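You operate a simulated robot arm through the tools that you are given. There is no shell and no other tool. Be economical: measure what you need, move in short steps, check, and stop when the job is done.

You run a simulated two-armed robot. Do the job below in one go: nothing can be reset, and whatever is moved stays where it is left.

## Task
Top the tank up with water to the red line.
Fine: lid open and spout over the filler before the lever; shut the lever at the line; park the spout and shut the lid. Where these are worked on the way, their far stop is far enough and under half their travel is too little: spout.

Only the result counts: the job must be done as asked and must still hold three seconds after the hand-in. Knocking over, shifting, dropping, spilling or breaking anything else fails it. A push-on lid holds only when it is set on centred and level and pressed home; a screw cap is set on level and turned clockwise until tight.

## Robot
Two 7-joint arms with two-finger parallel grippers on one trunk, on a base that drives. Base frame: it is fixed to the floor where the robot stands at the start and does not move with it; the origin is under the middle of the robot, x ahead of it, y to its left, z up. Units: m, rad, N and s.
The left shoulder is at the start at [0.06, 0.143, 0.926], the right one opposite. With the tool pointing down near the work surface each hand reaches from about 0.32 to 0.74 m from the robot's upright axis, wherever it stands, measured 20 degrees to its own side. Places, roughly: filler lid [0.6, -0.1, 0.8]; sight glass [0.4, -0.1, 0.5]; spout [0.6, 0.2, 1]; water lever [0.7, 0.3, 0.8]. Payload 1.57 kg a hand.
The TCP of each hand is the grasp point between the finger pads, 0.03 m short of the fingertips. In the tool frame z runs along the fingers and y along their closing line. Largest opening 0.11 m; finger width 0.024, thickness 0.012; the body of the gripper, 0.048 by 0.112 m, starts 0.078 m behind the TCP.
Orientation is that of the tool frame in the base frame, as a unit quaternion [w, x, y, z]. With the fingers straight down and closing along the base's y, the tool's x points along the base's -x, its y along +y and its z along -z.

## Interface
- The arms move only by the tool move_arm. It takes "left_series", "right_series" or both (then of equal length, played together; a hand with none holds still); each is a list of rows, each a list of 2 entries, a list of its own where there are three numbers: the shift along the tool's x, y, z in m, then the turn, a rotation vector about the tool's x, y, z in rad. In form: [[[tx, ty, tz], [wx, wy, wz]], ...]. A call has 1 to 20 rows; each row is the pose to reach, as a shift and turn from the pose commanded when the call began, along the tool's axes at that moment. "left_claw" and "right_claw" are, for a hand that has rows, the opening, from 0 (shut) to 1 (fully open), set as the call begins (left out, the last holds). Rows are played at 5 a second. More than 0.05 m and 0.15 rad between two rows, or a gripper value outside its range, and nothing of the call is played. Where a pose cannot be reached the arm comes as near as it can. A force on the tool above 90 N (or 10 N above the force at the start of the call, whichever is more), or a blocked arm, ends the call early, and 0.2 s more pass. The fingers move at their own pace (about 0.045 m/s each) and stop on an object; they squeeze with about 29 N. The grip force told is the motor's: it shows also when the fingers shut on nothing. Time passes only in rows, and 0.2 s behind the last, so rows that repeat a pose let the fingers close. It gives the time, the measured TCP pose, the force on the tool (base axes), the opening and the grip force at its end, in the units of the frame above (readings bear some noise), with the torque about the TCP (base axes, N m) and any sound that the robot's microphone picked up.
- Cameras (640 x 400 px; columns grow to the right, rows downward): "scene" is now at [0.0448, 0.0048, 1.532]; the picture's right is [0.07, -1.00, 0.00], its down [-0.79, -0.05, -0.61] and it looks along [0.61, 0.04, -0.79] (base axes); focal length 262 px, centre (320, 200). "left" rides on the left gripper at [0.07, -0.016, -0.141] in its tool frame; the picture's right is [0.23, 0.97, 0.00], its down [-0.86, 0.20, -0.48] and it looks along [-0.47, 0.11, 0.88] (tool axes); focal length 222 px, centre (320, 200). "right" rides on the right gripper at [0.07, 0.016, -0.141] in its tool frame; the picture's right is [-0.23, 0.97, 0.00], its down [-0.86, -0.20, -0.48] and it looks along [-0.47, -0.11, 0.88] (tool axes); focal length 222 px, centre (320, 200). There is no depth. A picture from a camera that has moved, and an enlarged one, comes with that camera's place and axes in the base frame and with its lens.
- snapshot(camera): a new picture of that camera. No time passes.
- lift_body(by): slides the trunk up (or, below 0, down) by that many m; the arms and the scene camera ride with it, the base frame stays. It gives what a move gives, with no picture.
- roll_base(legs): drives the robot by 1 to 6 legs, each [ahead, left, turn to the left] in m, m and rad, along the robot's own axes; the way and the turn of a leg run together, so that a leg with both is an arc; at most 1.5 m and 3.142 rad a leg. The arms and the cameras ride along, it lands a little off, and it stops where it bumps. It gives what a move gives.
- head_to(pan, tilt): turns the head with the scene camera to pan (to the left, within 1.501 rad either way) and tilt (down, from -0.506 to 1.204), counted from straight ahead of the robot. It gives what a move gives.
- inspect(camera, box): a new picture of the part [left, top, right, bottom] of that camera's present view, enlarged. No time passes.
- job_done(): hands the job in; it is judged then, once.

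Work in short steps. Places have to be worked out from the pictures, the camera data and where the tool is seen: move nearer, look again, correct. Check each grasp and each placing, and mend what went wrong. You have 120 turns and 88 pictures in all, those below and enlarged ones among them. Open the grippers and draw the arms clear of the work before you hand the job in, unless the task says otherwise; then end with one line.

The tools are called after ">>>" by a JSON object that holds its "name" and its "arguments". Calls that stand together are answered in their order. move_arm: Moves the arms, as the interface text tells. Its arguments: {"type":"object","properties":{"left_series":{"type":"array","items":{"type":"array"}},"left_claw":{"type":"number"},"right_series":{"type":"array","items":{"type":"array"}},"right_claw":{"type":"number"}},"required":[]} The other tools are called the same way: lift_body (by) slides the trunk up or down; roll_base (legs) drives the base; head_to (pan, tilt) turns the head that bears the scene camera; snapshot (camera) takes a picture; inspect (camera, box) takes an enlarged picture of a part of a camera's view; job_done () hands the job in.

At the start:

```text
t: 0.0
left_tool_pos: [0.3955, 0.3032, 0.9997]
left_orientation: [0.0, 0.0, 1.0, 0.0]
left_wrist_force: [-0.6, 0.6, -0.3]
left_wrist_torque: [0.0, 0.01, 0.0]
left_gripper_width: 0.1099
left_grip_force: 0.1
right_tool_pos: [0.4546, -0.0775, 1.0001]
right_orientation: [0.0, 0.0, 1.0, 0.001]
right_wrist_force: [0.0, -0.8, -0.4]
right_wrist_torque: [0.01, -0.03, 0.0]
right_gripper_width: 0.1101
right_grip_force: 0.0
trunk travel left (down, up): [-0.525, 0.065]
robot x, y, heading: [-0.0031, 0.0042, -0.001]
head pan, tilt: [0.07, 0.909]
```

scene: 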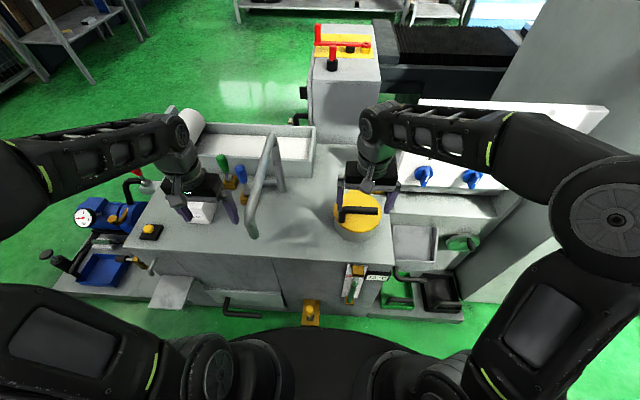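
right: 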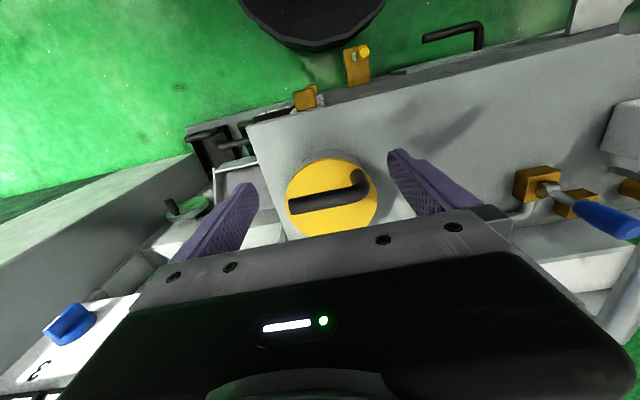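
left: 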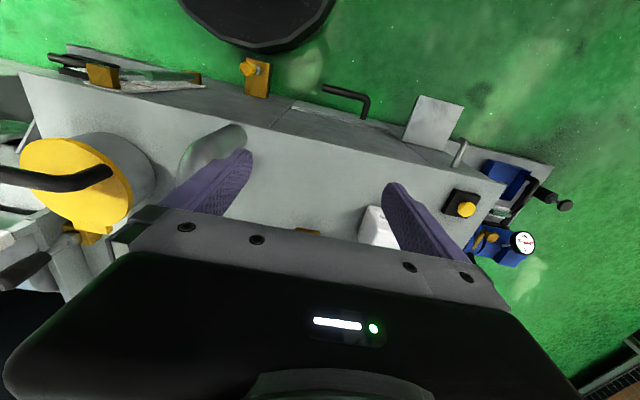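

The yellow disc with a black handle looks like the filler lid, and the gray bent pipe looks like the spout, with blue and green levers near it. I'll enlarge these areas.

>>> {"name": "inspect", "arguments": {"camera": "scene", "box": [170, 110, 330, 250]}}

>>> {"name": "inspect", "arguments": {"camera": "scene", "box": [300, 170, 460, 330]}}

```text
2.86 times, centred on (250, 180) of scene
camera zoom: at [0.0448, 0.0048, 1.532], right [0.07, -1.0, 0.0], down [-0.79, -0.05, -0.61], along [0.61, 0.04, -0.79], focal length 748 px, centre (520, 257)
```

zoom: 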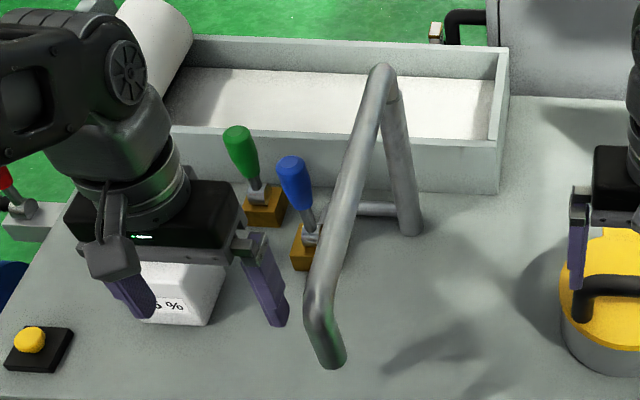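

```text
2.50 times, centred on (380, 250) of scene
camera zoom: at [0.0448, 0.0048, 1.532], right [0.07, -1.0, 0.0], down [-0.79, -0.05, -0.61], along [0.61, 0.04, -0.79], focal length 654 px, centre (170, 75)
```

zoom: 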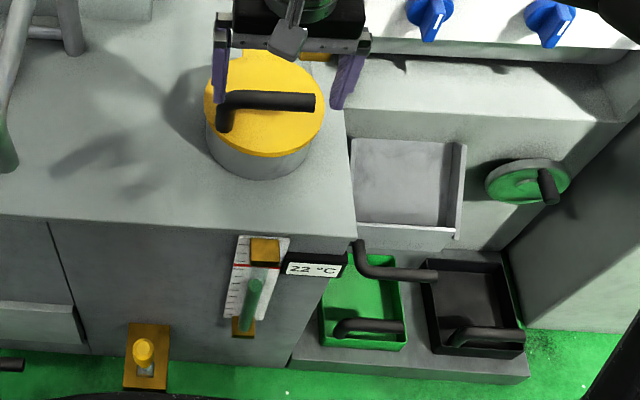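

Geometry so far: spout post near (0.71, 0.20), arm reaching along -x at z≈1.0, tip near (0.40, 0.21, 0.89), lid near (0.55, -0.09, 0.82). The blue lever is piped to the spout post. I'll enlarge the lid in both hand cameras to see how it opens.

>>> {"name": "inspect", "arguments": {"camera": "right", "box": [240, 120, 420, 260]}}

>>> {"name": "inspect", "arguments": {"camera": "left", "box": [0, 100, 240, 300]}}

```text
2.86 times, centred on (330, 190) of right
camera zoom: at [0.3853, -0.0632, 1.1403], right [0.23, 0.97, 0.0], down [0.86, -0.2, 0.48], along [0.47, -0.11, -0.88], focal length 635 px, centre (291, 229)
```

zoom: 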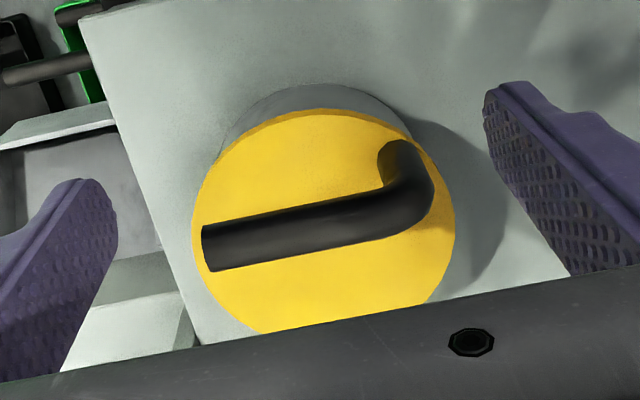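

```text
2.00 times, centred on (120, 200) of left
camera zoom: at [0.3258, 0.2871, 1.141], right [-0.23, 0.97, 0.0], down [0.86, 0.2, 0.48], along [0.47, 0.11, -0.88], focal length 444 px, centre (720, 200)
```

zoom: 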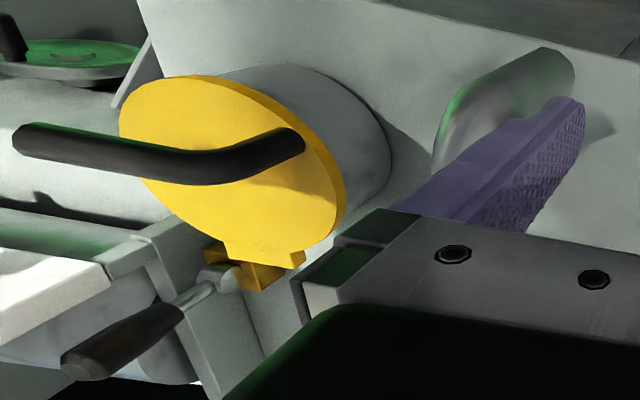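

The lid hinges at its far side (+x) and has an L-shaped bar handle running along y, near (0.55, -0.035 to -0.155, ~0.83). I'll bring the right hand above it and yaw it 90° so the fingers close along x.

>>> {"name": "move_arm", "arguments": {"right_series": [[[-0.01, -0.002, 0.006], [0, 0, -0.143]], [[-0.02, -0.004, 0.011], [0, 0, -0.286]], [[-0.03, -0.006, 0.016], [0, 0, -0.428]], [[-0.04, -0.008, 0.022], [0, 0, -0.571]], [[-0.05, -0.01, 0.027], [0, 0, -0.714]], [[-0.06, -0.012, 0.033], [0, 0, -0.857]], [[-0.07, -0.014, 0.038], [0, 0, -1.0]], [[-0.08, -0.016, 0.044], [0, 0, -1.142]], [[-0.085, -0.018, 0.05], [0, 0, -1.285]], [[-0.09, -0.02, 0.055], [0, 0, -1.428]], [[-0.095, -0.02, 0.06], [0, 0, -1.571]]], "right_claw": 0.6}}

>>> {"name": "snapshot", "arguments": {"camera": "right"}}

>>> {"name": "snapshot", "arguments": {"camera": "scene"}}

```text
t: 2.4
left_tool_pos: [0.3958, 0.3038, 1.0001]
left_orientation: [0.0, 0.0, 1.0, 0.001]
left_wrist_force: [0.7, 0.2, 0.0]
left_wrist_torque: [0.02, 0.02, 0.0]
left_gripper_width: 0.1098
left_grip_force: 0.0
right_tool_pos: [0.5487, -0.0998, 0.9382]
right_orientation: [0.0, 0.708, -0.706, 0.0]
right_wrist_force: [-0.3, -0.9, 0.6]
right_wrist_torque: [0.0, 0.02, -0.03]
right_gripper_width: 0.0657
right_grip_force: 0.1
trunk travel left (down, up): [-0.525, 0.065]
robot x, y, heading: [-0.0015, 0.0008, -0.002]
head pan, tilt: [0.07, 0.909]
```

```text
80 pictures are left
camera right: at [0.5336, -0.1699, 1.0804], right [-0.97, 0.22, 0.0], down [0.2, 0.86, 0.48], along [0.11, 0.47, -0.88], focal length 222 px, centre (320, 200)
```

right: 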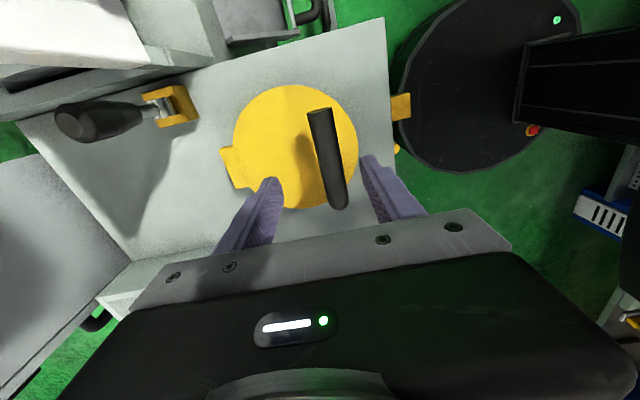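

```text
79 pictures are left
camera scene: at [0.045, 0.0048, 1.532], right [0.07, -1.0, 0.0], down [-0.79, -0.05, -0.61], along [0.61, 0.04, -0.79], focal length 262 px, centre (320, 200)
```

scene: 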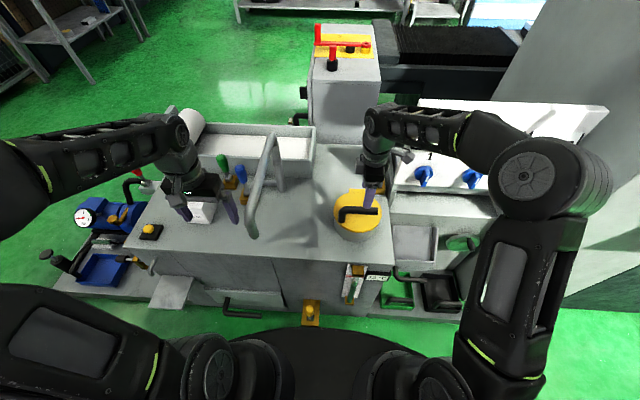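

The bar sits at x≈0.541, y from -0.14 to -0.04, z≈0.84, and the hinge is at x≈0.66. I'll lower the fingers around the bar, keeping it near the fingertips, and close.

>>> {"name": "move_arm", "arguments": {"right_series": [[[0, 0.008, 0.03], [0, 0, 0]], [[0, 0.008, 0.06], [0, 0, 0]], [[0, 0.008, 0.083], [0, 0, 0]]]}}

>>> {"name": "snapshot", "arguments": {"camera": "right"}}

>>> {"name": "inspect", "arguments": {"camera": "scene", "box": [320, 150, 420, 250]}}

```text
t: 3.2
left_tool_pos: [0.3959, 0.3039, 1.0]
left_orientation: [-0.001, -0.001, 1.0, 0.0]
left_wrist_force: [0.0, 0.3, -0.3]
left_wrist_torque: [0.02, 0.03, 0.03]
left_gripper_width: 0.11
left_grip_force: 0.1
right_tool_pos: [0.5426, -0.1002, 0.8578]
right_orientation: [0.0, -0.706, 0.708, 0.0]
right_wrist_force: [0.0, 0.1, -0.2]
right_wrist_torque: [-0.02, 0.02, -0.04]
right_gripper_width: 0.0657
right_grip_force: 0.0
trunk travel left (down, up): [-0.525, 0.065]
robot x, y, heading: [-0.0005, -0.0048, -0.002]
head pan, tilt: [0.07, 0.909]
```

```text
78 pictures are left
camera right: at [0.5273, -0.1697, 0.9972], right [-0.97, 0.23, 0.0], down [0.2, 0.85, 0.48], along [0.11, 0.47, -0.88], focal length 222 px, centre (320, 200)
```

right: 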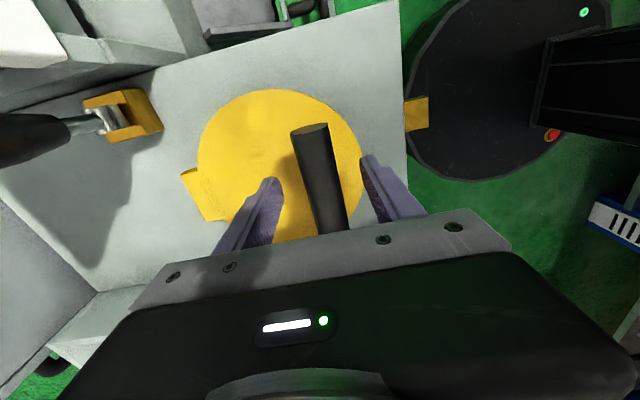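

```text
4.00 times, centred on (370, 200) of scene
camera zoom: at [0.0452, 0.0049, 1.532], right [0.07, -1.0, 0.0], down [-0.79, -0.05, -0.61], along [0.61, 0.04, -0.79], focal length 1047 px, centre (120, 200)
```

zoom: 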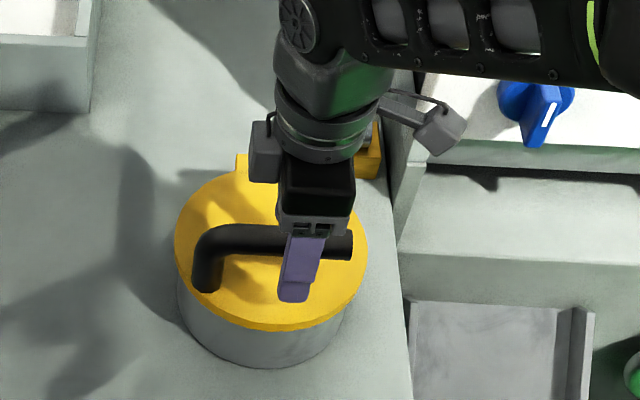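

Triangulating again puts the bar nearer z≈0.82, so I'll go 2 cm lower and then close.

>>> {"name": "move_arm", "arguments": {"right_series": [[[0, 0, 0.01], [0, 0, 0]], [[0, 0, 0.02], [0, 0, 0]]]}}

>>> {"name": "move_arm", "arguments": {"right_series": [[[0, 0, 0], [0, 0, 0]], [[0, 0, 0], [0, 0, 0]], [[0, 0, 0], [0, 0, 0]], [[0, 0, 0], [0, 0, 0]]], "right_claw": 0}}

>>> {"name": "inspect", "arguments": {"camera": "scene", "box": [320, 150, 420, 250]}}

```text
t: 3.8
left_tool_pos: [0.3975, 0.3033, 1.0]
left_orientation: [0.0, 0.0, 1.0, -0.001]
left_wrist_force: [-0.8, -1.1, 0.0]
left_wrist_torque: [-0.03, 0.0, 0.01]
left_gripper_width: 0.1099
left_grip_force: 0.1
right_tool_pos: [0.5418, -0.1014, 0.8357]
right_orientation: [0.0, 0.707, -0.707, 0.0]
right_wrist_force: [0.3, -0.2, 0.1]
right_wrist_torque: [0.0, 0.01, -0.02]
right_gripper_width: 0.0659
right_grip_force: 0.1
trunk travel left (down, up): [-0.525, 0.065]
robot x, y, heading: [0.0004, 0.0015, 0.003]
head pan, tilt: [0.07, 0.909]
```

```text
t: 4.8
left_tool_pos: [0.3962, 0.3041, 0.9994]
left_orientation: [-0.001, 0.0, 1.0, 0.0]
left_wrist_force: [0.7, -0.2, 0.3]
left_wrist_torque: [-0.03, -0.01, 0.0]
left_gripper_width: 0.1099
left_grip_force: 0.2
right_tool_pos: [0.5396, -0.1003, 0.8354]
right_orientation: [0.0, 0.707, -0.707, 0.0]
right_wrist_force: [-7.3, 0.1, 0.6]
right_wrist_torque: [-0.1, 0.06, 0.03]
right_gripper_width: 0.0253
right_grip_force: 27.7
trunk travel left (down, up): [-0.525, 0.065]
robot x, y, heading: [-0.0005, -0.0002, -0.004]
head pan, tilt: [0.07, 0.909]
```

```text
4.00 times, centred on (370, 200) of scene
camera zoom: at [0.0438, 0.0048, 1.532], right [0.07, -1.0, 0.0], down [-0.79, -0.05, -0.62], along [0.61, 0.04, -0.79], focal length 1047 px, centre (120, 200)
```

zoom: 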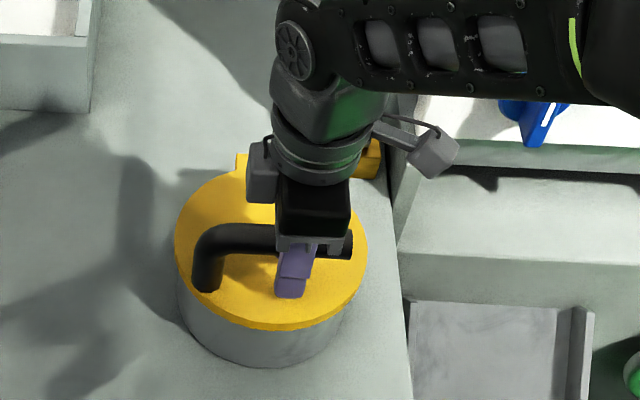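

The bar is firmly gripped, 25 mm thick. I'll lift it along an arc about the hinge, about 0.4 rad first, and check the forces.

>>> {"name": "move_arm", "arguments": {"right_series": [[[0, -0.0026, -0.0127], [0, 0, 0]], [[0, -0.0065, -0.025], [0, 0, 0]], [[0, -0.0116, -0.0369], [0, 0, 0]], [[0, -0.0179, -0.0482], [0, 0, 0]]]}}

>>> {"name": "inspect", "arguments": {"camera": "scene", "box": [320, 150, 420, 250]}}

```text
t: 5.8
left_tool_pos: [0.3998, 0.3037, 0.9983]
left_orientation: [-0.002, 0.001, 1.0, -0.001]
left_wrist_force: [-0.2, -0.5, 0.6]
left_wrist_torque: [-0.01, 0.0, 0.03]
left_gripper_width: 0.1099
left_grip_force: 0.0
right_tool_pos: [0.5621, -0.1009, 0.8815]
right_orientation: [-0.001, -0.706, 0.708, 0.001]
right_wrist_force: [26.9, -0.6, -27.0]
right_wrist_torque: [0.05, 0.25, 0.24]
right_gripper_width: 0.026
right_grip_force: 37.2
trunk travel left (down, up): [-0.525, 0.065]
robot x, y, heading: [0.0028, 0.0014, -0.001]
head pan, tilt: [0.07, 0.909]
```

```text
4.00 times, centred on (370, 200) of scene
camera zoom: at [0.0512, 0.0042, 1.5316], right [0.07, -1.0, 0.0], down [-0.79, -0.05, -0.61], along [0.61, 0.04, -0.79], focal length 1047 px, centre (120, 200)
```

zoom: 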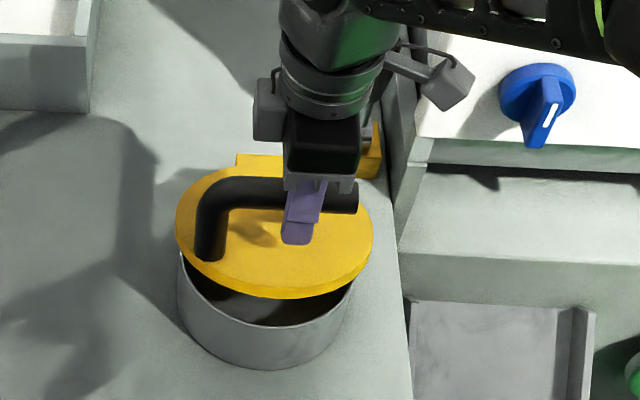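

The lid is opening, and the force says the bar wants to go further toward +x because the handle sits higher above the hinge. I'll correct the arc and continue to about 0.8 rad.

>>> {"name": "move_arm", "arguments": {"right_series": [[[0, -0.009, -0.003], [0, 0, 0]], [[0, -0.016, -0.0085], [0, 0, 0]], [[0, -0.026, -0.0175], [0, 0, 0]], [[0, -0.0367, -0.0254], [0, 0, 0]], [[0, -0.0482, -0.0321], [0, 0, 0]]]}}

>>> {"name": "inspect", "arguments": {"camera": "scene", "box": [320, 130, 420, 230]}}

```text
t: 7.0
left_tool_pos: [0.3968, 0.3049, 1.0005]
left_orientation: [0.0, 0.001, 1.0, 0.0]
left_wrist_force: [-0.7, -0.8, 0.8]
left_wrist_torque: [-0.02, 0.0, 0.0]
left_gripper_width: 0.1102
left_grip_force: 0.0
right_tool_pos: [0.6063, -0.1006, 0.9192]
right_orientation: [0.001, -0.707, 0.708, 0.0]
right_wrist_force: [-6.2, -5.4, 4.7]
right_wrist_torque: [0.11, 0.29, -0.09]
right_gripper_width: 0.0255
right_grip_force: 37.4
trunk travel left (down, up): [-0.525, 0.065]
robot x, y, heading: [0.0045, -0.0023, -0.001]
head pan, tilt: [0.07, 0.909]
```

```text
4.00 times, centred on (370, 180) of scene
camera zoom: at [0.0435, 0.0043, 1.5321], right [0.07, -1.0, 0.0], down [-0.79, -0.05, -0.62], along [0.61, 0.04, -0.79], focal length 1047 px, centre (120, 280)
```

zoom: 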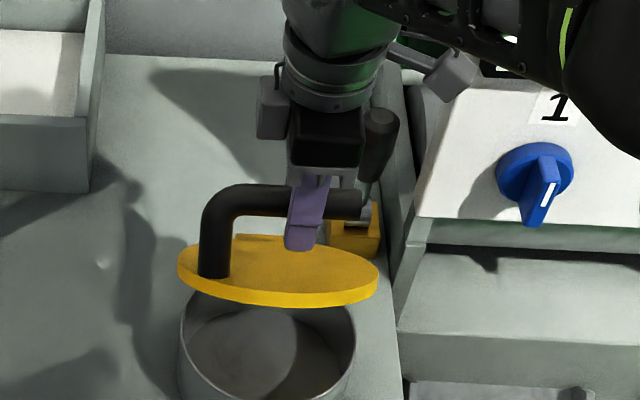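

Forces are low and the bar has plenty of clearance to the lid. I'll carry on along the arc toward about 1.4 rad.

>>> {"name": "move_arm", "arguments": {"right_series": [[[0, -0.0121, -0.0056], [0, 0, 0]], [[0, -0.0247, -0.0099], [0, 0, 0]], [[0, -0.0377, -0.013], [0, 0, 0]], [[0, -0.0509, -0.0148], [0, 0, 0]], [[0, -0.0643, -0.0152], [0, 0, 0]], [[0, -0.0775, -0.0143], [0, 0, 0]]]}}

>>> {"name": "inspect", "arguments": {"camera": "scene", "box": [310, 110, 430, 230]}}

```text
t: 8.4
left_tool_pos: [0.3954, 0.3032, 1.0002]
left_orientation: [0.0, 0.0, 1.0, 0.0]
left_wrist_force: [0.7, 0.2, 0.1]
left_wrist_torque: [0.0, 0.02, 0.01]
left_gripper_width: 0.11
left_grip_force: 0.1
right_tool_pos: [0.6713, -0.0993, 0.9343]
right_orientation: [-0.001, 0.707, -0.707, 0.001]
right_wrist_force: [-2.0, -3.9, -0.2]
right_wrist_torque: [-0.11, 0.05, -0.11]
right_gripper_width: 0.0256
right_grip_force: 36.9
right hand out of reach, approached as far as the arm can: row 6
trunk travel left (down, up): [-0.525, 0.065]
robot x, y, heading: [0.0022, 0.0019, 0.002]
head pan, tilt: [0.07, 0.909]
```

```text
3.33 times, centred on (370, 170) of scene
camera zoom: at [0.0447, 0.0043, 1.532], right [0.07, -1.0, 0.0], down [-0.79, -0.05, -0.61], along [0.61, 0.04, -0.79], focal length 872 px, centre (153, 300)
```

zoom: 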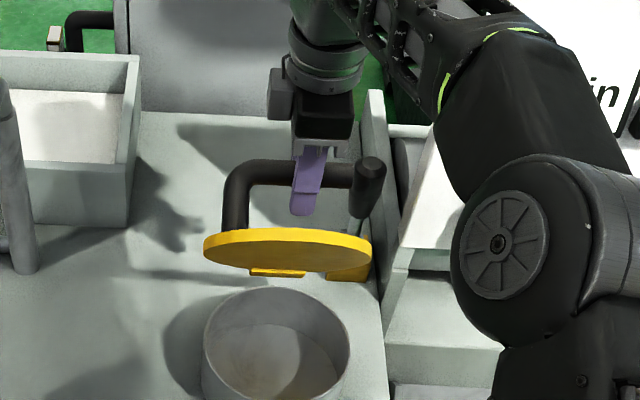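

The lid is at about 75° and the arm is at its reach limit. Tilting the fingers forward by 0.3 rad pulls the wrist back, so I'll do that while carrying the bar past vertical.

>>> {"name": "move_arm", "arguments": {"right_series": [[[0, 0, 0], [0.14, 0, 0]], [[0, -0.002, 0], [0.28, 0, 0]], [[0, -0.0132, 0.0022], [0.35, 0, 0]], [[0, -0.0261, 0.0058], [0.4, 0, 0]], [[0, -0.0386, 0.0106], [0.4, 0, 0]]]}}

>>> {"name": "inspect", "arguments": {"camera": "scene", "box": [310, 110, 430, 230]}}

```text
t: 9.6
left_tool_pos: [0.3963, 0.3034, 1.0013]
left_orientation: [0.0, 0.0, 1.0, 0.001]
left_wrist_force: [-0.4, 0.4, 0.5]
left_wrist_torque: [-0.01, 0.0, -0.03]
left_gripper_width: 0.11
left_grip_force: 0.1
right_tool_pos: [0.7118, -0.0978, 0.9271]
right_orientation: [0.144, -0.691, 0.693, -0.144]
right_wrist_force: [4.5, -4.6, 17.5]
right_wrist_torque: [-0.22, -0.06, -0.11]
right_gripper_width: 0.0254
right_grip_force: 37.2
trunk travel left (down, up): [-0.525, 0.065]
robot x, y, heading: [-0.0015, -0.0004, 0.003]
head pan, tilt: [0.07, 0.909]
```

```text
3.33 times, centred on (370, 170) of scene
camera zoom: at [0.0436, 0.0045, 1.5323], right [0.07, -1.0, 0.0], down [-0.79, -0.05, -0.62], along [0.61, 0.04, -0.79], focal length 872 px, centre (153, 300)
```

zoom: 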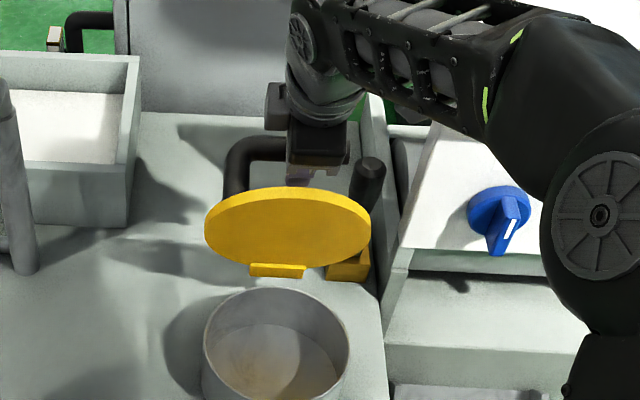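

The lid has passed vertical. I'll go slightly further to find its stop.

>>> {"name": "move_arm", "arguments": {"right_series": [[[0, -0.011, 0.0047], [0, 0, 0]], [[0, -0.0187, 0.0123], [0, 0, 0]]]}}

>>> {"name": "inspect", "arguments": {"camera": "scene", "box": [310, 110, 430, 230]}}

```text
t: 10.2
left_tool_pos: [0.3953, 0.3045, 1.0]
left_orientation: [0.0, 0.0, 1.0, 0.0]
left_wrist_force: [0.4, -0.3, 0.1]
left_wrist_torque: [-0.01, 0.0, -0.01]
left_gripper_width: 0.11
left_grip_force: 0.1
right_tool_pos: [0.7335, -0.099, 0.9202]
right_orientation: [0.141, -0.692, 0.693, -0.142]
right_wrist_force: [5.5, -3.3, 16.8]
right_wrist_torque: [-0.04, 0.17, -0.1]
right_gripper_width: 0.0255
right_grip_force: 37.1
trunk travel left (down, up): [-0.525, 0.065]
robot x, y, heading: [-0.0006, 0.0041, 0.003]
head pan, tilt: [0.07, 0.909]
```

```text
3.33 times, centred on (370, 170) of scene
camera zoom: at [0.0436, 0.0047, 1.5321], right [0.07, -1.0, 0.0], down [-0.79, -0.05, -0.62], along [0.61, 0.04, -0.79], focal length 872 px, centre (153, 300)
```

zoom: 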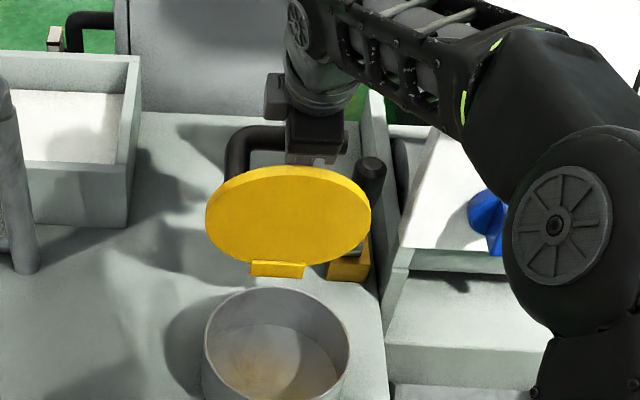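

It's still free at about 103°, so I'll go a bit further.

>>> {"name": "move_arm", "arguments": {"right_series": [[[0, -0.009, 0.009], [0, 0, 0]], [[0, -0.017, 0.02], [0, 0, 0]]]}}

>>> {"name": "inspect", "arguments": {"camera": "scene", "box": [310, 110, 430, 230]}}

```text
t: 10.8
left_tool_pos: [0.3908, 0.3032, 1.0025]
left_orientation: [0.001, 0.0, 1.0, 0.001]
left_wrist_force: [0.2, 0.0, -0.5]
left_wrist_torque: [-0.04, -0.01, -0.01]
left_gripper_width: 0.1101
left_grip_force: 0.0
right_tool_pos: [0.752, -0.0978, 0.9101]
right_orientation: [0.141, -0.692, 0.694, -0.14]
right_wrist_force: [-13.7, -7.3, 34.2]
right_wrist_torque: [1.02, 4.19, 0.52]
right_gripper_width: 0.0254
right_grip_force: 36.7
trunk travel left (down, up): [-0.525, 0.065]
robot x, y, heading: [-0.0006, 0.0005, 0.003]
head pan, tilt: [0.07, 0.909]
```

```text
3.33 times, centred on (370, 170) of scene
camera zoom: at [0.0389, 0.0043, 1.5326], right [0.07, -1.0, 0.0], down [-0.78, -0.05, -0.62], along [0.62, 0.04, -0.79], focal length 872 px, centre (153, 300)
```

zoom: 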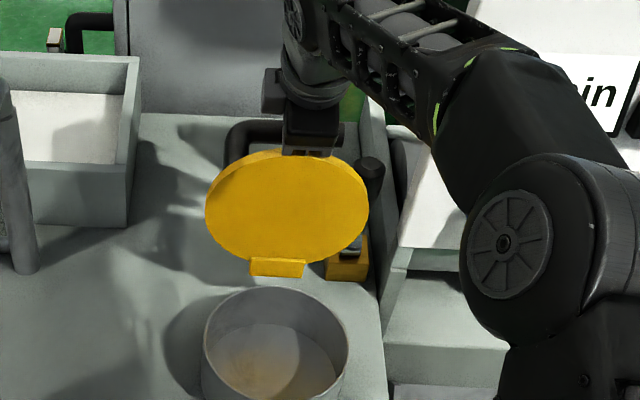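

A 4 N·m torque shows the gripper is pressing on the lid rim. I'll back off slightly and open the fingers a little. Then I'll lift straight up out of the gap.

>>> {"name": "move_arm", "arguments": {"right_series": [[[0, 0.009, -0.011], [0, 0, 0]], [[0, 0.02, -0.021], [0, 0, 0]]]}}

>>> {"name": "move_arm", "arguments": {"right_series": [[[0, 0, 0], [0, 0, 0]], [[0, 0, 0], [0, 0, 0]]], "right_claw": 0.38}}

>>> {"name": "inspect", "arguments": {"camera": "scene", "box": [310, 110, 430, 230]}}

```text
t: 11.4
left_tool_pos: [0.3958, 0.3032, 0.9996]
left_orientation: [0.0, -0.001, 1.0, 0.0]
left_wrist_force: [-0.5, 0.2, 1.5]
left_wrist_torque: [-0.01, 0.01, 0.03]
left_gripper_width: 0.1096
left_grip_force: 0.1
right_tool_pos: [0.7284, -0.0982, 0.9174]
right_orientation: [-0.139, 0.693, -0.693, 0.14]
right_wrist_force: [0.2, -3.0, 8.9]
right_wrist_torque: [0.43, 0.21, 0.24]
right_gripper_width: 0.0256
right_grip_force: 36.7
trunk travel left (down, up): [-0.525, 0.065]
robot x, y, heading: [-0.0048, 0.0028, -0.002]
head pan, tilt: [0.07, 0.909]
```

```text
t: 12.0
left_tool_pos: [0.3952, 0.3038, 0.9989]
left_orientation: [0.0, 0.0, 1.0, 0.0]
left_wrist_force: [0.2, 0.7, -1.1]
left_wrist_torque: [0.03, 0.01, -0.01]
left_gripper_width: 0.1099
left_grip_force: 0.1
right_tool_pos: [0.7304, -0.0979, 0.9176]
right_orientation: [-0.139, 0.693, -0.693, 0.14]
right_wrist_force: [0.3, 0.4, -0.5]
right_wrist_torque: [0.05, -0.03, -0.02]
right_gripper_width: 0.0418
right_grip_force: 0.1
trunk travel left (down, up): [-0.525, 0.065]
robot x, y, heading: [-0.0005, 0.0002, 0.002]
head pan, tilt: [0.07, 0.909]
```

```text
3.33 times, centred on (370, 170) of scene
camera zoom: at [0.0449, 0.005, 1.5319], right [0.07, -1.0, 0.0], down [-0.79, -0.05, -0.61], along [0.61, 0.04, -0.79], focal length 872 px, centre (153, 300)
```

zoom: 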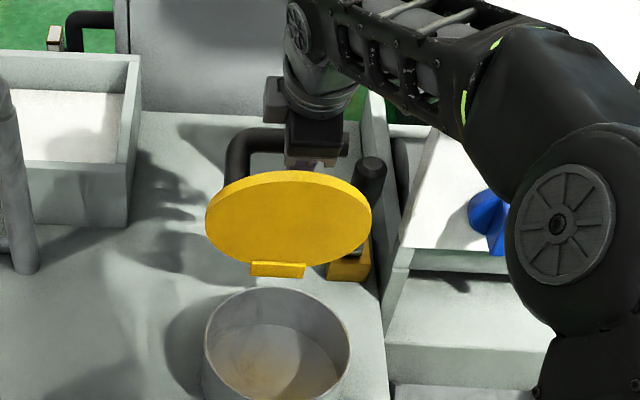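

Forces are zero and the lid stays put. I'll lift vertically.

>>> {"name": "move_arm", "arguments": {"right_series": [[[0, -0.0078, -0.0184], [0, 0, 0]], [[0, -0.0156, -0.0368], [0, 0, 0]], [[0, -0.0234, -0.0552], [0, 0, 0]], [[0, -0.0312, -0.0736], [0, 0, 0]]]}}

>>> {"name": "inspect", "arguments": {"camera": "scene", "box": [310, 90, 430, 210]}}

```text
t: 13.0
left_tool_pos: [0.397, 0.3044, 0.9993]
left_orientation: [0.0, 0.0, 1.0, 0.0]
left_wrist_force: [-0.7, -0.6, 0.2]
left_wrist_torque: [0.01, 0.03, 0.03]
left_gripper_width: 0.11
left_grip_force: 0.1
right_tool_pos: [0.7295, -0.0996, 1.0015]
right_orientation: [-0.14, 0.693, -0.693, 0.141]
right_wrist_force: [0.1, 0.5, -0.1]
right_wrist_torque: [-0.01, 0.01, 0.02]
right_gripper_width: 0.0418
right_grip_force: 0.0
trunk travel left (down, up): [-0.525, 0.065]
robot x, y, heading: [-0.0006, -0.0004, -0.003]
head pan, tilt: [0.07, 0.909]
```

```text
3.33 times, centred on (370, 150) of scene
camera zoom: at [0.0451, 0.0048, 1.532], right [0.07, -1.0, 0.0], down [-0.79, -0.05, -0.61], along [0.61, 0.04, -0.79], focal length 872 px, centre (153, 367)
```

zoom: 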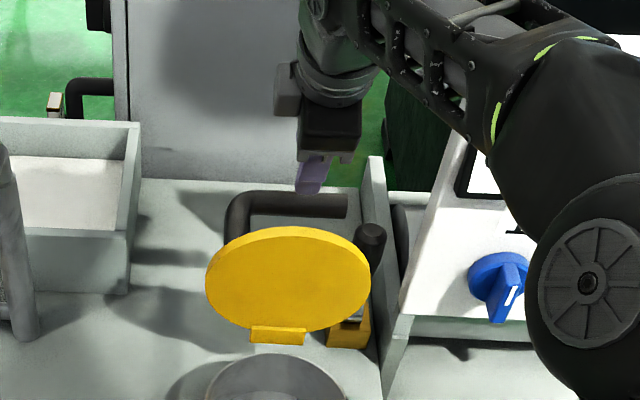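

The hand is free and the lid holds. I'll draw the hand back in front of the lid with fingers down and closed, then nudge the lid toward its stop.

>>> {"name": "move_arm", "arguments": {"right_series": [[[0, 0.029, -0.0285], [-0.1, 0, 0]], [[0, 0.058, -0.057], [-0.2, 0, 0]], [[0, 0.086, -0.0855], [-0.3, 0, 0]], [[0, 0.115, -0.114], [-0.4, 0, 0]], [[0, 0.145, -0.11], [-0.4, 0, 0]]], "right_claw": 0}}

>>> {"name": "snapshot", "arguments": {"camera": "scene"}}

```text
t: 14.2
left_tool_pos: [0.3956, 0.302, 1.0014]
left_orientation: [0.0, -0.001, 1.0, 0.002]
left_wrist_force: [-1.0, -1.0, -0.5]
left_wrist_torque: [0.03, -0.03, -0.03]
left_gripper_width: 0.1102
left_grip_force: 0.0
right_tool_pos: [0.5575, -0.1015, 1.0424]
right_orientation: [-0.001, 0.707, -0.707, -0.001]
right_wrist_force: [-0.6, 0.3, 0.0]
right_wrist_torque: [0.07, -0.01, 0.01]
right_gripper_width: 0.0
right_grip_force: 21.4
trunk travel left (down, up): [-0.525, 0.065]
robot x, y, heading: [0.0006, 0.0009, 0.001]
head pan, tilt: [0.07, 0.909]
```

```text
67 pictures are left
camera scene: at [0.0449, 0.002, 1.532], right [0.07, -1.0, 0.0], down [-0.79, -0.05, -0.61], along [0.61, 0.04, -0.79], focal length 262 px, centre (320, 200)
```

scene: 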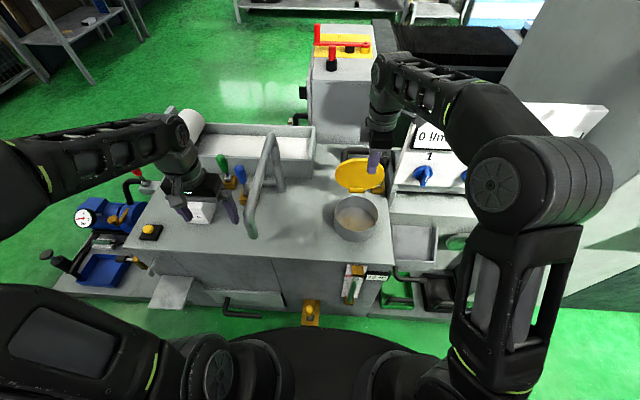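

I'll lower in front of the lid and gently push it back, checking the force.

>>> {"name": "move_arm", "arguments": {"right_series": [[[0, -0.02, 0.04], [0, 0, 0]], [[0, -0.04, 0.08], [0, 0, 0]], [[0, -0.07, 0.11], [0, 0, 0]], [[0, -0.1, 0.115], [0, 0, 0]], [[0, -0.12, 0.115], [0, 0, 0]]]}}

>>> {"name": "inspect", "arguments": {"camera": "scene", "box": [310, 110, 430, 230]}}

```text
t: 15.4
left_tool_pos: [0.3974, 0.3051, 1.0001]
left_orientation: [0.0, 0.0, 1.0, 0.0]
left_wrist_force: [0.1, 0.3, -0.4]
left_wrist_torque: [-0.01, -0.02, 0.01]
left_gripper_width: 0.1103
left_grip_force: 0.1
right_tool_pos: [0.6743, -0.0958, 0.9275]
right_orientation: [0.0, 0.708, -0.706, 0.0]
right_wrist_force: [-0.1, 0.8, 0.0]
right_wrist_torque: [0.04, 0.01, -0.04]
right_gripper_width: 0.0
right_grip_force: 21.0
trunk travel left (down, up): [-0.525, 0.065]
robot x, y, heading: [0.0011, 0.0032, -0.004]
head pan, tilt: [0.07, 0.909]
```

```text
3.33 times, centred on (370, 170) of scene
camera zoom: at [0.0455, 0.0049, 1.532], right [0.07, -1.0, 0.0], down [-0.79, -0.05, -0.61], along [0.61, 0.04, -0.79], focal length 872 px, centre (153, 300)
```

zoom: 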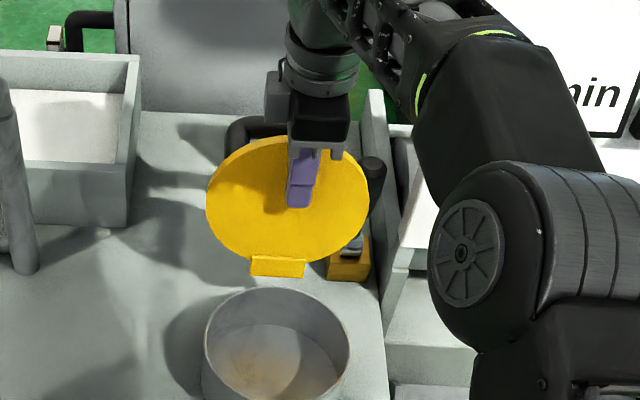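

The lid now rests well open with no contact force. I'll withdraw the right hand back, up and off to the right, clear of the spout's swing.

>>> {"name": "move_arm", "arguments": {"right_series": [[[0, 0.03, -0.02], [0, 0, 0]], [[0, 0.06, -0.05], [0, 0, 0]], [[0, 0.09, -0.08], [0, 0, 0]], [[0.03, 0.12, -0.1], [0, 0, 0]], [[0.06, 0.15, -0.11], [0, 0, 0]], [[0.1, 0.17, -0.11], [0, 0, 0]], [[0.14, 0.19, -0.11], [0, 0, 0]], [[0.18, 0.2, -0.11], [0, 0, 0]], [[0.22, 0.21, -0.11], [0, 0, 0]]]}}

>>> {"name": "inspect", "arguments": {"camera": "scene", "box": [180, 130, 310, 250]}}

>>> {"name": "inspect", "arguments": {"camera": "scene", "box": [330, 250, 400, 310]}}

```text
t: 17.4
left_tool_pos: [0.3959, 0.3045, 1.0006]
left_orientation: [0.001, 0.0, 1.0, 0.0]
left_wrist_force: [-0.5, 0.1, 0.8]
left_wrist_torque: [-0.01, -0.01, -0.01]
left_gripper_width: 0.1099
left_grip_force: 0.2
right_tool_pos: [0.4664, -0.3179, 1.0348]
right_orientation: [0.0, 0.707, -0.707, 0.0]
right_wrist_force: [0.5, 0.0, 0.0]
right_wrist_torque: [0.01, -0.03, -0.01]
right_gripper_width: 0.0003
right_grip_force: 21.3
trunk travel left (down, up): [-0.525, 0.065]
robot x, y, heading: [0.0019, 0.0015, 0.002]
head pan, tilt: [0.07, 0.909]
```

```text
3.33 times, centred on (245, 190) of scene
camera zoom: at [0.0444, 0.0042, 1.532], right [0.07, -1.0, 0.0], down [-0.79, -0.05, -0.61], along [0.61, 0.04, -0.79], focal length 872 px, centre (570, 233)
```

zoom: 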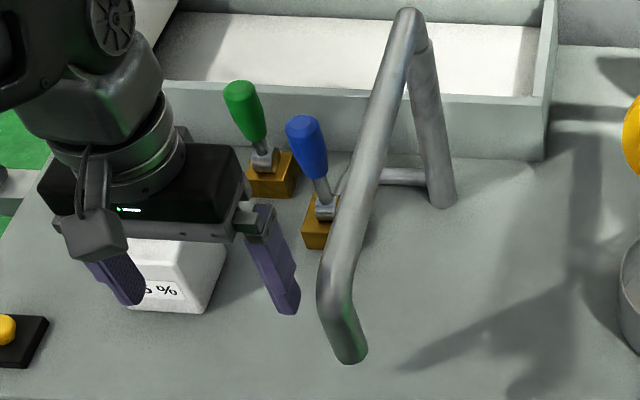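

```text
6.67 times, centred on (365, 280) of scene
camera zoom: at [0.0444, 0.0042, 1.532], right [0.07, -1.0, 0.0], down [-0.79, -0.05, -0.61], along [0.61, 0.04, -0.79], focal length 1745 px, centre (20, -333)
```

zoom: 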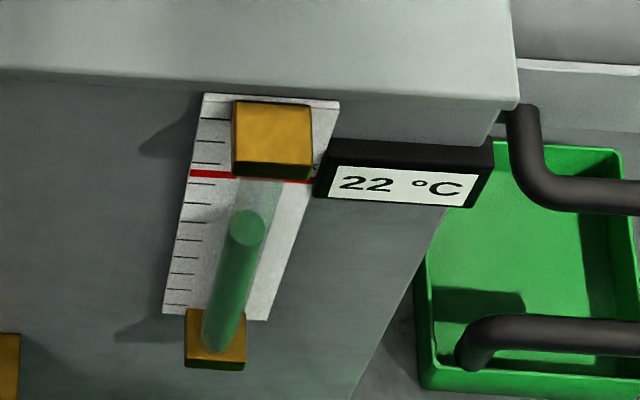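

The sight glass is seen steeply from above, so parallax would spoil a reading. I'll use the right hand's camera as a level viewer in front of the tank, pulling back and turning it first and then lowering it.

>>> {"name": "move_arm", "arguments": {"right_series": [[[-0.0014, 0.0207, 0], [0.0262, -0.1182, 0.0436]], [[-0.0029, 0.0413, 0], [0.0524, -0.2364, 0.0872]], [[-0.0043, 0.062, 0], [0.0787, -0.3547, 0.1308]], [[-0.0058, 0.0827, 0], [0.1049, -0.4729, 0.1744]], [[-0.0072, 0.1033, 0], [0.1311, -0.5911, 0.2181]], [[-0.0087, 0.124, 0], [0.1573, -0.7093, 0.2617]], [[-0.0101, 0.1447, 0], [0.1836, -0.8276, 0.3053]], [[-0.0116, 0.1653, 0], [0.2098, -0.9458, 0.3489]], [[-0.013, 0.186, 0], [0.236, -1.064, 0.3925]]], "right_claw": 1}}

>>> {"name": "snapshot", "arguments": {"camera": "scene"}}

```text
t: 19.4
left_tool_pos: [0.3964, 0.3026, 0.9999]
left_orientation: [0.0, 0.001, 1.0, 0.0]
left_wrist_force: [-0.6, -0.2, 0.6]
left_wrist_torque: [0.04, -0.01, 0.01]
left_gripper_width: 0.11
left_grip_force: 0.1
right_tool_pos: [0.2763, -0.3068, 1.0386]
right_orientation: [0.436, -0.46, 0.722, 0.277]
right_wrist_force: [0.4, -0.8, 0.3]
right_wrist_torque: [0.02, -0.02, 0.02]
right_gripper_width: 0.1101
right_grip_force: 0.0
trunk travel left (down, up): [-0.525, 0.065]
robot x, y, heading: [-0.0019, -0.0001, 0.005]
head pan, tilt: [0.07, 0.909]
```

```text
63 pictures are left
camera scene: at [0.0436, 0.004, 1.5321], right [0.07, -1.0, 0.0], down [-0.79, -0.05, -0.62], along [0.61, 0.04, -0.79], focal length 262 px, centre (320, 200)
```

scene: 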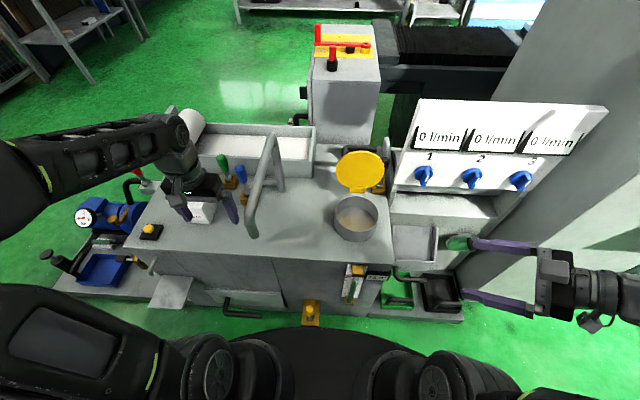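

That orientation works. I'll lower the hand by about 0.44 m.

>>> {"name": "move_arm", "arguments": {"right_series": [[[0.0392, 0, 0.0209], [0, 0, 0]], [[0.0784, 0, 0.0418], [0, 0, 0]], [[0.1176, 0, 0.0627], [0, 0, 0]], [[0.1568, 0, 0.0836], [0, 0, 0]], [[0.196, 0, 0.1045], [0, 0, 0]], [[0.2352, 0, 0.1254], [0, 0, 0]], [[0.2744, 0, 0.1463], [0, 0, 0]], [[0.3136, 0, 0.1672], [0, 0, 0]], [[0.3528, 0, 0.1881], [0, 0, 0]], [[0.392, 0, 0.209], [0, 0, 0]]]}}

>>> {"name": "snapshot", "arguments": {"camera": "right"}}

```text
t: 21.6
left_tool_pos: [0.3957, 0.3037, 1.0008]
left_orientation: [0.0, 0.0, 1.0, 0.0]
left_wrist_force: [0.2, -0.3, 0.3]
left_wrist_torque: [0.02, 0.0, 0.0]
left_gripper_width: 0.1101
left_grip_force: 0.1
right_tool_pos: [0.2791, -0.3082, 0.5917]
right_orientation: [0.435, -0.46, 0.723, 0.276]
right_wrist_force: [-0.1, 0.4, -1.2]
right_wrist_torque: [0.01, 0.0, 0.01]
right_gripper_width: 0.1099
right_grip_force: 0.1
trunk travel left (down, up): [-0.525, 0.065]
robot x, y, heading: [-0.0009, -0.0011, 0.0]
head pan, tilt: [0.07, 0.909]
```

```text
62 pictures are left
camera right: at [0.198, -0.4444, 0.5958], right [-0.84, 0.51, 0.2], down [0.17, -0.1, 0.98], along [0.52, 0.86, 0.0], focal length 222 px, centre (320, 200)
```

right: 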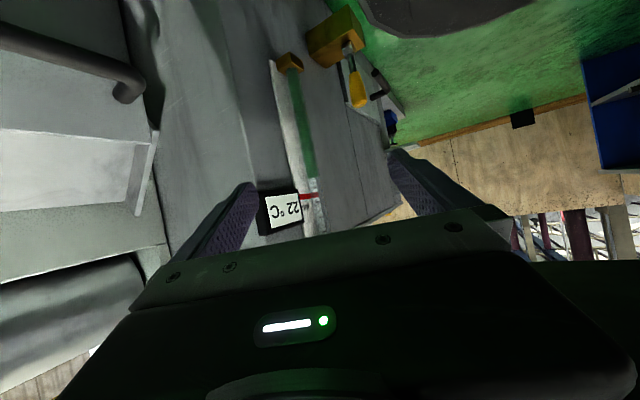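

The red line is almost exactly at camera height, so there's nearly no parallax here. I'll zoom in.

>>> {"name": "inspect", "arguments": {"camera": "right", "box": [260, 140, 340, 220]}}

```text
5.00 times, centred on (300, 180) of right
camera zoom: at [0.198, -0.4444, 0.5958], right [-0.84, 0.51, 0.2], down [0.17, -0.1, 0.98], along [0.52, 0.86, 0.0], focal length 1111 px, centre (420, 300)
```

zoom: 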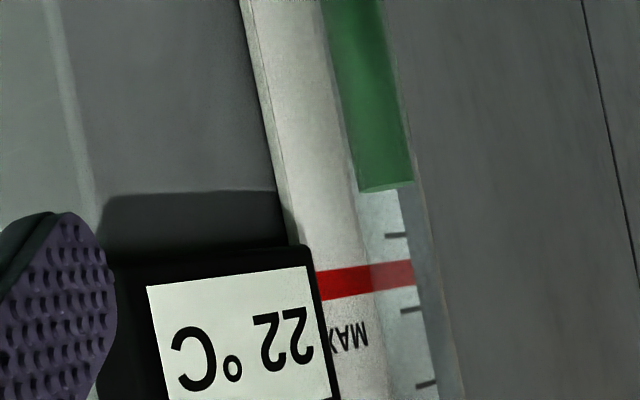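

This gives a clear reading: the level is below the red MAX line. Next is the spout, so I'll raise the left hand and bring it over the spout arm.

>>> {"name": "move_arm", "arguments": {"left_series": [[[0, 0, -0.04], [0, 0, 0]], [[0, 0, -0.08], [0, 0, 0]], [[0, -0.03, -0.11], [0, 0, 0]], [[-0.02, -0.065, -0.11], [0, 0, 0]], [[-0.04, -0.1, -0.11], [0, 0, 0]]], "left_claw": 1}}

>>> {"name": "snapshot", "arguments": {"camera": "left"}}

>>> {"name": "snapshot", "arguments": {"camera": "scene"}}

```text
t: 23.0
left_tool_pos: [0.4335, 0.1692, 1.1322]
left_orientation: [0.031, 0.047, 0.998, -0.002]
left_wrist_force: [0.3, 1.4, -0.5]
left_wrist_torque: [-0.12, 0.04, -0.04]
left_gripper_width: 0.1096
left_grip_force: 0.0
right_tool_pos: [0.2783, -0.3078, 0.5922]
right_orientation: [0.433, -0.461, 0.724, 0.276]
right_wrist_force: [0.2, 0.5, -0.2]
right_wrist_torque: [-0.09, 0.03, 0.02]
right_gripper_width: 0.11
right_grip_force: 0.0
trunk travel left (down, up): [-0.525, 0.065]
robot x, y, heading: [-0.0048, 0.0031, -0.001]
head pan, tilt: [0.07, 0.909]
stopped in row 5 (left hand): the arm was blocked; the commanded pose is now the measured one
```

```text
60 pictures are left
camera left: at [0.3528, 0.1598, 1.2691], right [-0.13, 0.99, -0.01], down [0.84, 0.12, 0.53], along [0.53, 0.06, -0.85], focal length 222 px, centre (320, 200)
```

left: 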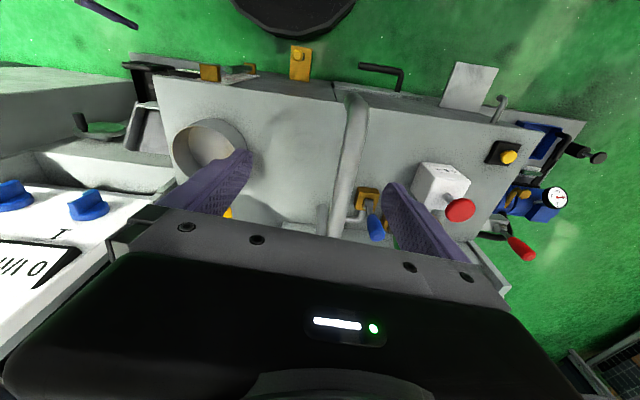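

```text
59 pictures are left
camera scene: at [0.0468, 0.0083, 1.5318], right [0.07, -1.0, 0.0], down [-0.79, -0.06, -0.61], along [0.61, 0.04, -0.79], focal length 262 px, centre (320, 200)
```

scene: 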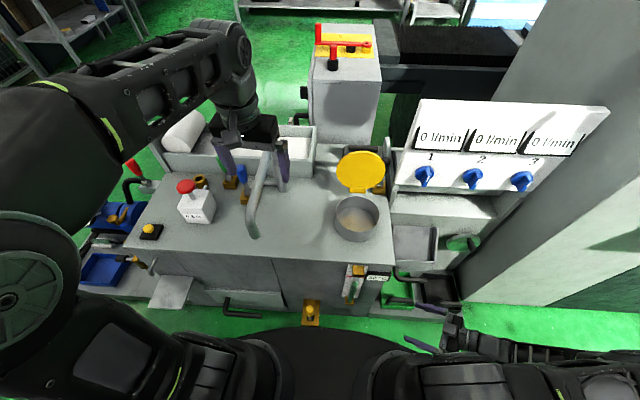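

The arm got blocked slightly inward of the target, probably by its own limits, and the spout is untouched. The spout arm lies at y≈0.203 and z≈1.0. I'll level the hand, centre it over the arm and look again.

>>> {"name": "move_arm", "arguments": {"left_series": [[[-0.005, 0.017, 0.003], [-0.002, 0.031, -0.047]], [[-0.0165, 0.034, 0.008], [-0.004, 0.062, -0.094]]]}}

>>> {"name": "snapshot", "arguments": {"camera": "left"}}

```text
t: 23.6
left_tool_pos: [0.446, 0.1881, 1.1282]
left_orientation: [0.009, 0.014, 1.0, 0.001]
left_wrist_force: [0.5, -0.3, 0.4]
left_wrist_torque: [0.01, 0.01, 0.01]
left_gripper_width: 0.1102
left_grip_force: 0.0
left hand out of reach, approached as far as the arm can: row 2
right_tool_pos: [0.2767, -0.3082, 0.5911]
right_orientation: [0.433, -0.461, 0.723, 0.277]
right_wrist_force: [0.4, 0.9, -0.1]
right_wrist_torque: [-0.04, 0.0, 0.02]
right_gripper_width: 0.1102
right_grip_force: 0.0
trunk travel left (down, up): [-0.525, 0.065]
robot x, y, heading: [-0.0031, 0.0006, -0.002]
head pan, tilt: [0.07, 0.909]
```

```text
58 pictures are left
camera left: at [0.3719, 0.1738, 1.2688], right [-0.2, 0.98, 0.0], down [0.85, 0.17, 0.49], along [0.48, 0.1, -0.87], focal length 222 px, centre (320, 200)
```

left: 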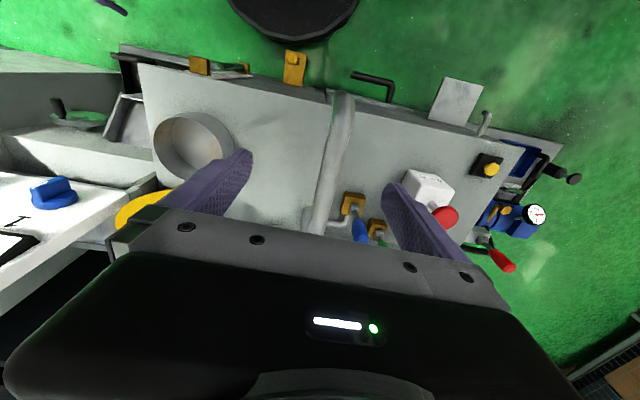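

Up here the arm is near its reach limit, but descending eases that. The pipe at y≈0.206 lies between the fingers, so I'll lower to straddle it.

>>> {"name": "move_arm", "arguments": {"left_series": [[[0, 0, 0.03], [0, 0, 0]], [[0, 0.002, 0.06], [0, 0, 0]], [[0, 0.002, 0.09], [0, 0, 0]], [[0, 0.002, 0.12], [0, 0, 0]]]}}

>>> {"name": "snapshot", "arguments": {"camera": "left"}}

>>> {"name": "inspect", "arguments": {"camera": "scene", "box": [180, 100, 340, 250]}}

```text
t: 24.6
left_tool_pos: [0.4446, 0.1943, 1.0065]
left_orientation: [0.001, 0.001, 1.0, 0.002]
left_wrist_force: [0.0, -0.1, 0.0]
left_wrist_torque: [0.0, -0.02, -0.01]
left_gripper_width: 0.1101
left_grip_force: 0.1
right_tool_pos: [0.2785, -0.3087, 0.5916]
right_orientation: [0.433, -0.461, 0.723, 0.277]
right_wrist_force: [0.8, 0.5, 0.3]
right_wrist_torque: [-0.01, 0.02, 0.0]
right_gripper_width: 0.1101
right_grip_force: 0.1
trunk travel left (down, up): [-0.525, 0.065]
robot x, y, heading: [-0.0008, 0.0001, 0.003]
head pan, tilt: [0.07, 0.909]
```

```text
57 pictures are left
camera left: at [0.3741, 0.1769, 1.1481], right [-0.22, 0.97, 0.0], down [0.86, 0.19, 0.48], along [0.47, 0.11, -0.88], focal length 222 px, centre (320, 200)
```

left: 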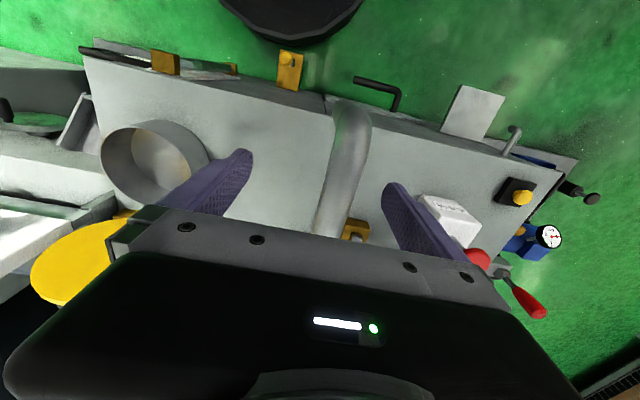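

```text
2.67 times, centred on (260, 175) of scene
camera zoom: at [0.0447, 0.0046, 1.532], right [0.07, -1.0, 0.0], down [-0.79, -0.05, -0.61], along [0.61, 0.04, -0.79], focal length 698 px, centre (480, 267)
```

zoom: 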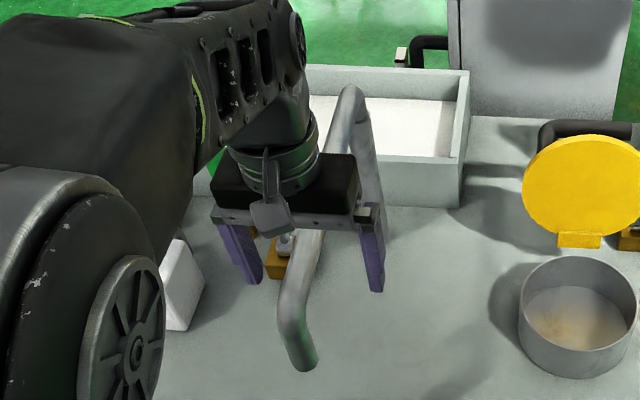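

The pipe is straddled. I'll narrow the fingers loosely and swing the spout around its post, turning the hand with it, about 0.48 rad first.

>>> {"name": "move_arm", "arguments": {"left_series": [[[0, 0.0087, 0], [0, 0, 0]], [[0, 0.0087, 0], [0, 0, 0]], [[-0.0019, -0.023, 0], [0, 0, -0.12]], [[-0.0076, -0.0543, 0], [0, 0, -0.24]], [[-0.017, -0.0846, 0], [0, 0, -0.36]], [[-0.0299, -0.1136, 0], [0, 0, -0.48]]], "left_claw": 0.6}}

>>> {"name": "inspect", "arguments": {"camera": "scene", "box": [200, 100, 400, 250]}}

```text
t: 26.0
left_tool_pos: [0.4739, 0.0794, 1.0067]
left_orientation: [0.001, -0.237, 0.971, 0.002]
left_wrist_force: [0.5, -0.2, -0.3]
left_wrist_torque: [0.01, 0.0, -0.02]
left_gripper_width: 0.0665
left_grip_force: 0.5
right_tool_pos: [0.2778, -0.3083, 0.592]
right_orientation: [0.434, -0.46, 0.724, 0.276]
right_wrist_force: [-0.1, -0.1, 0.8]
right_wrist_torque: [0.01, 0.0, 0.0]
right_gripper_width: 0.1099
right_grip_force: 0.0
trunk travel left (down, up): [-0.525, 0.065]
robot x, y, heading: [0.0004, 0.0003, 0.004]
head pan, tilt: [0.07, 0.909]
```

```text
2.67 times, centred on (300, 175) of scene
camera zoom: at [0.0446, 0.0041, 1.532], right [0.07, -1.0, 0.0], down [-0.79, -0.05, -0.61], along [0.61, 0.04, -0.79], focal length 698 px, centre (373, 267)
```

zoom: 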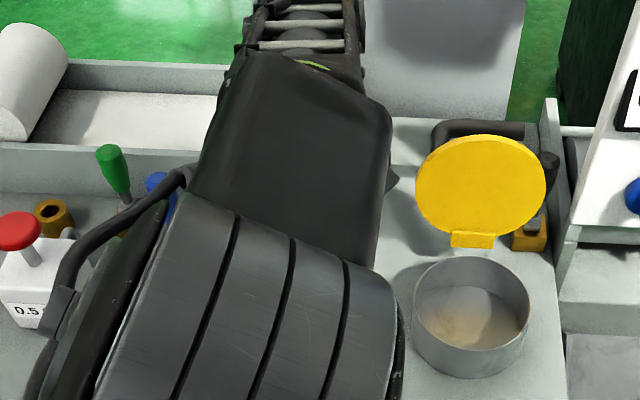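

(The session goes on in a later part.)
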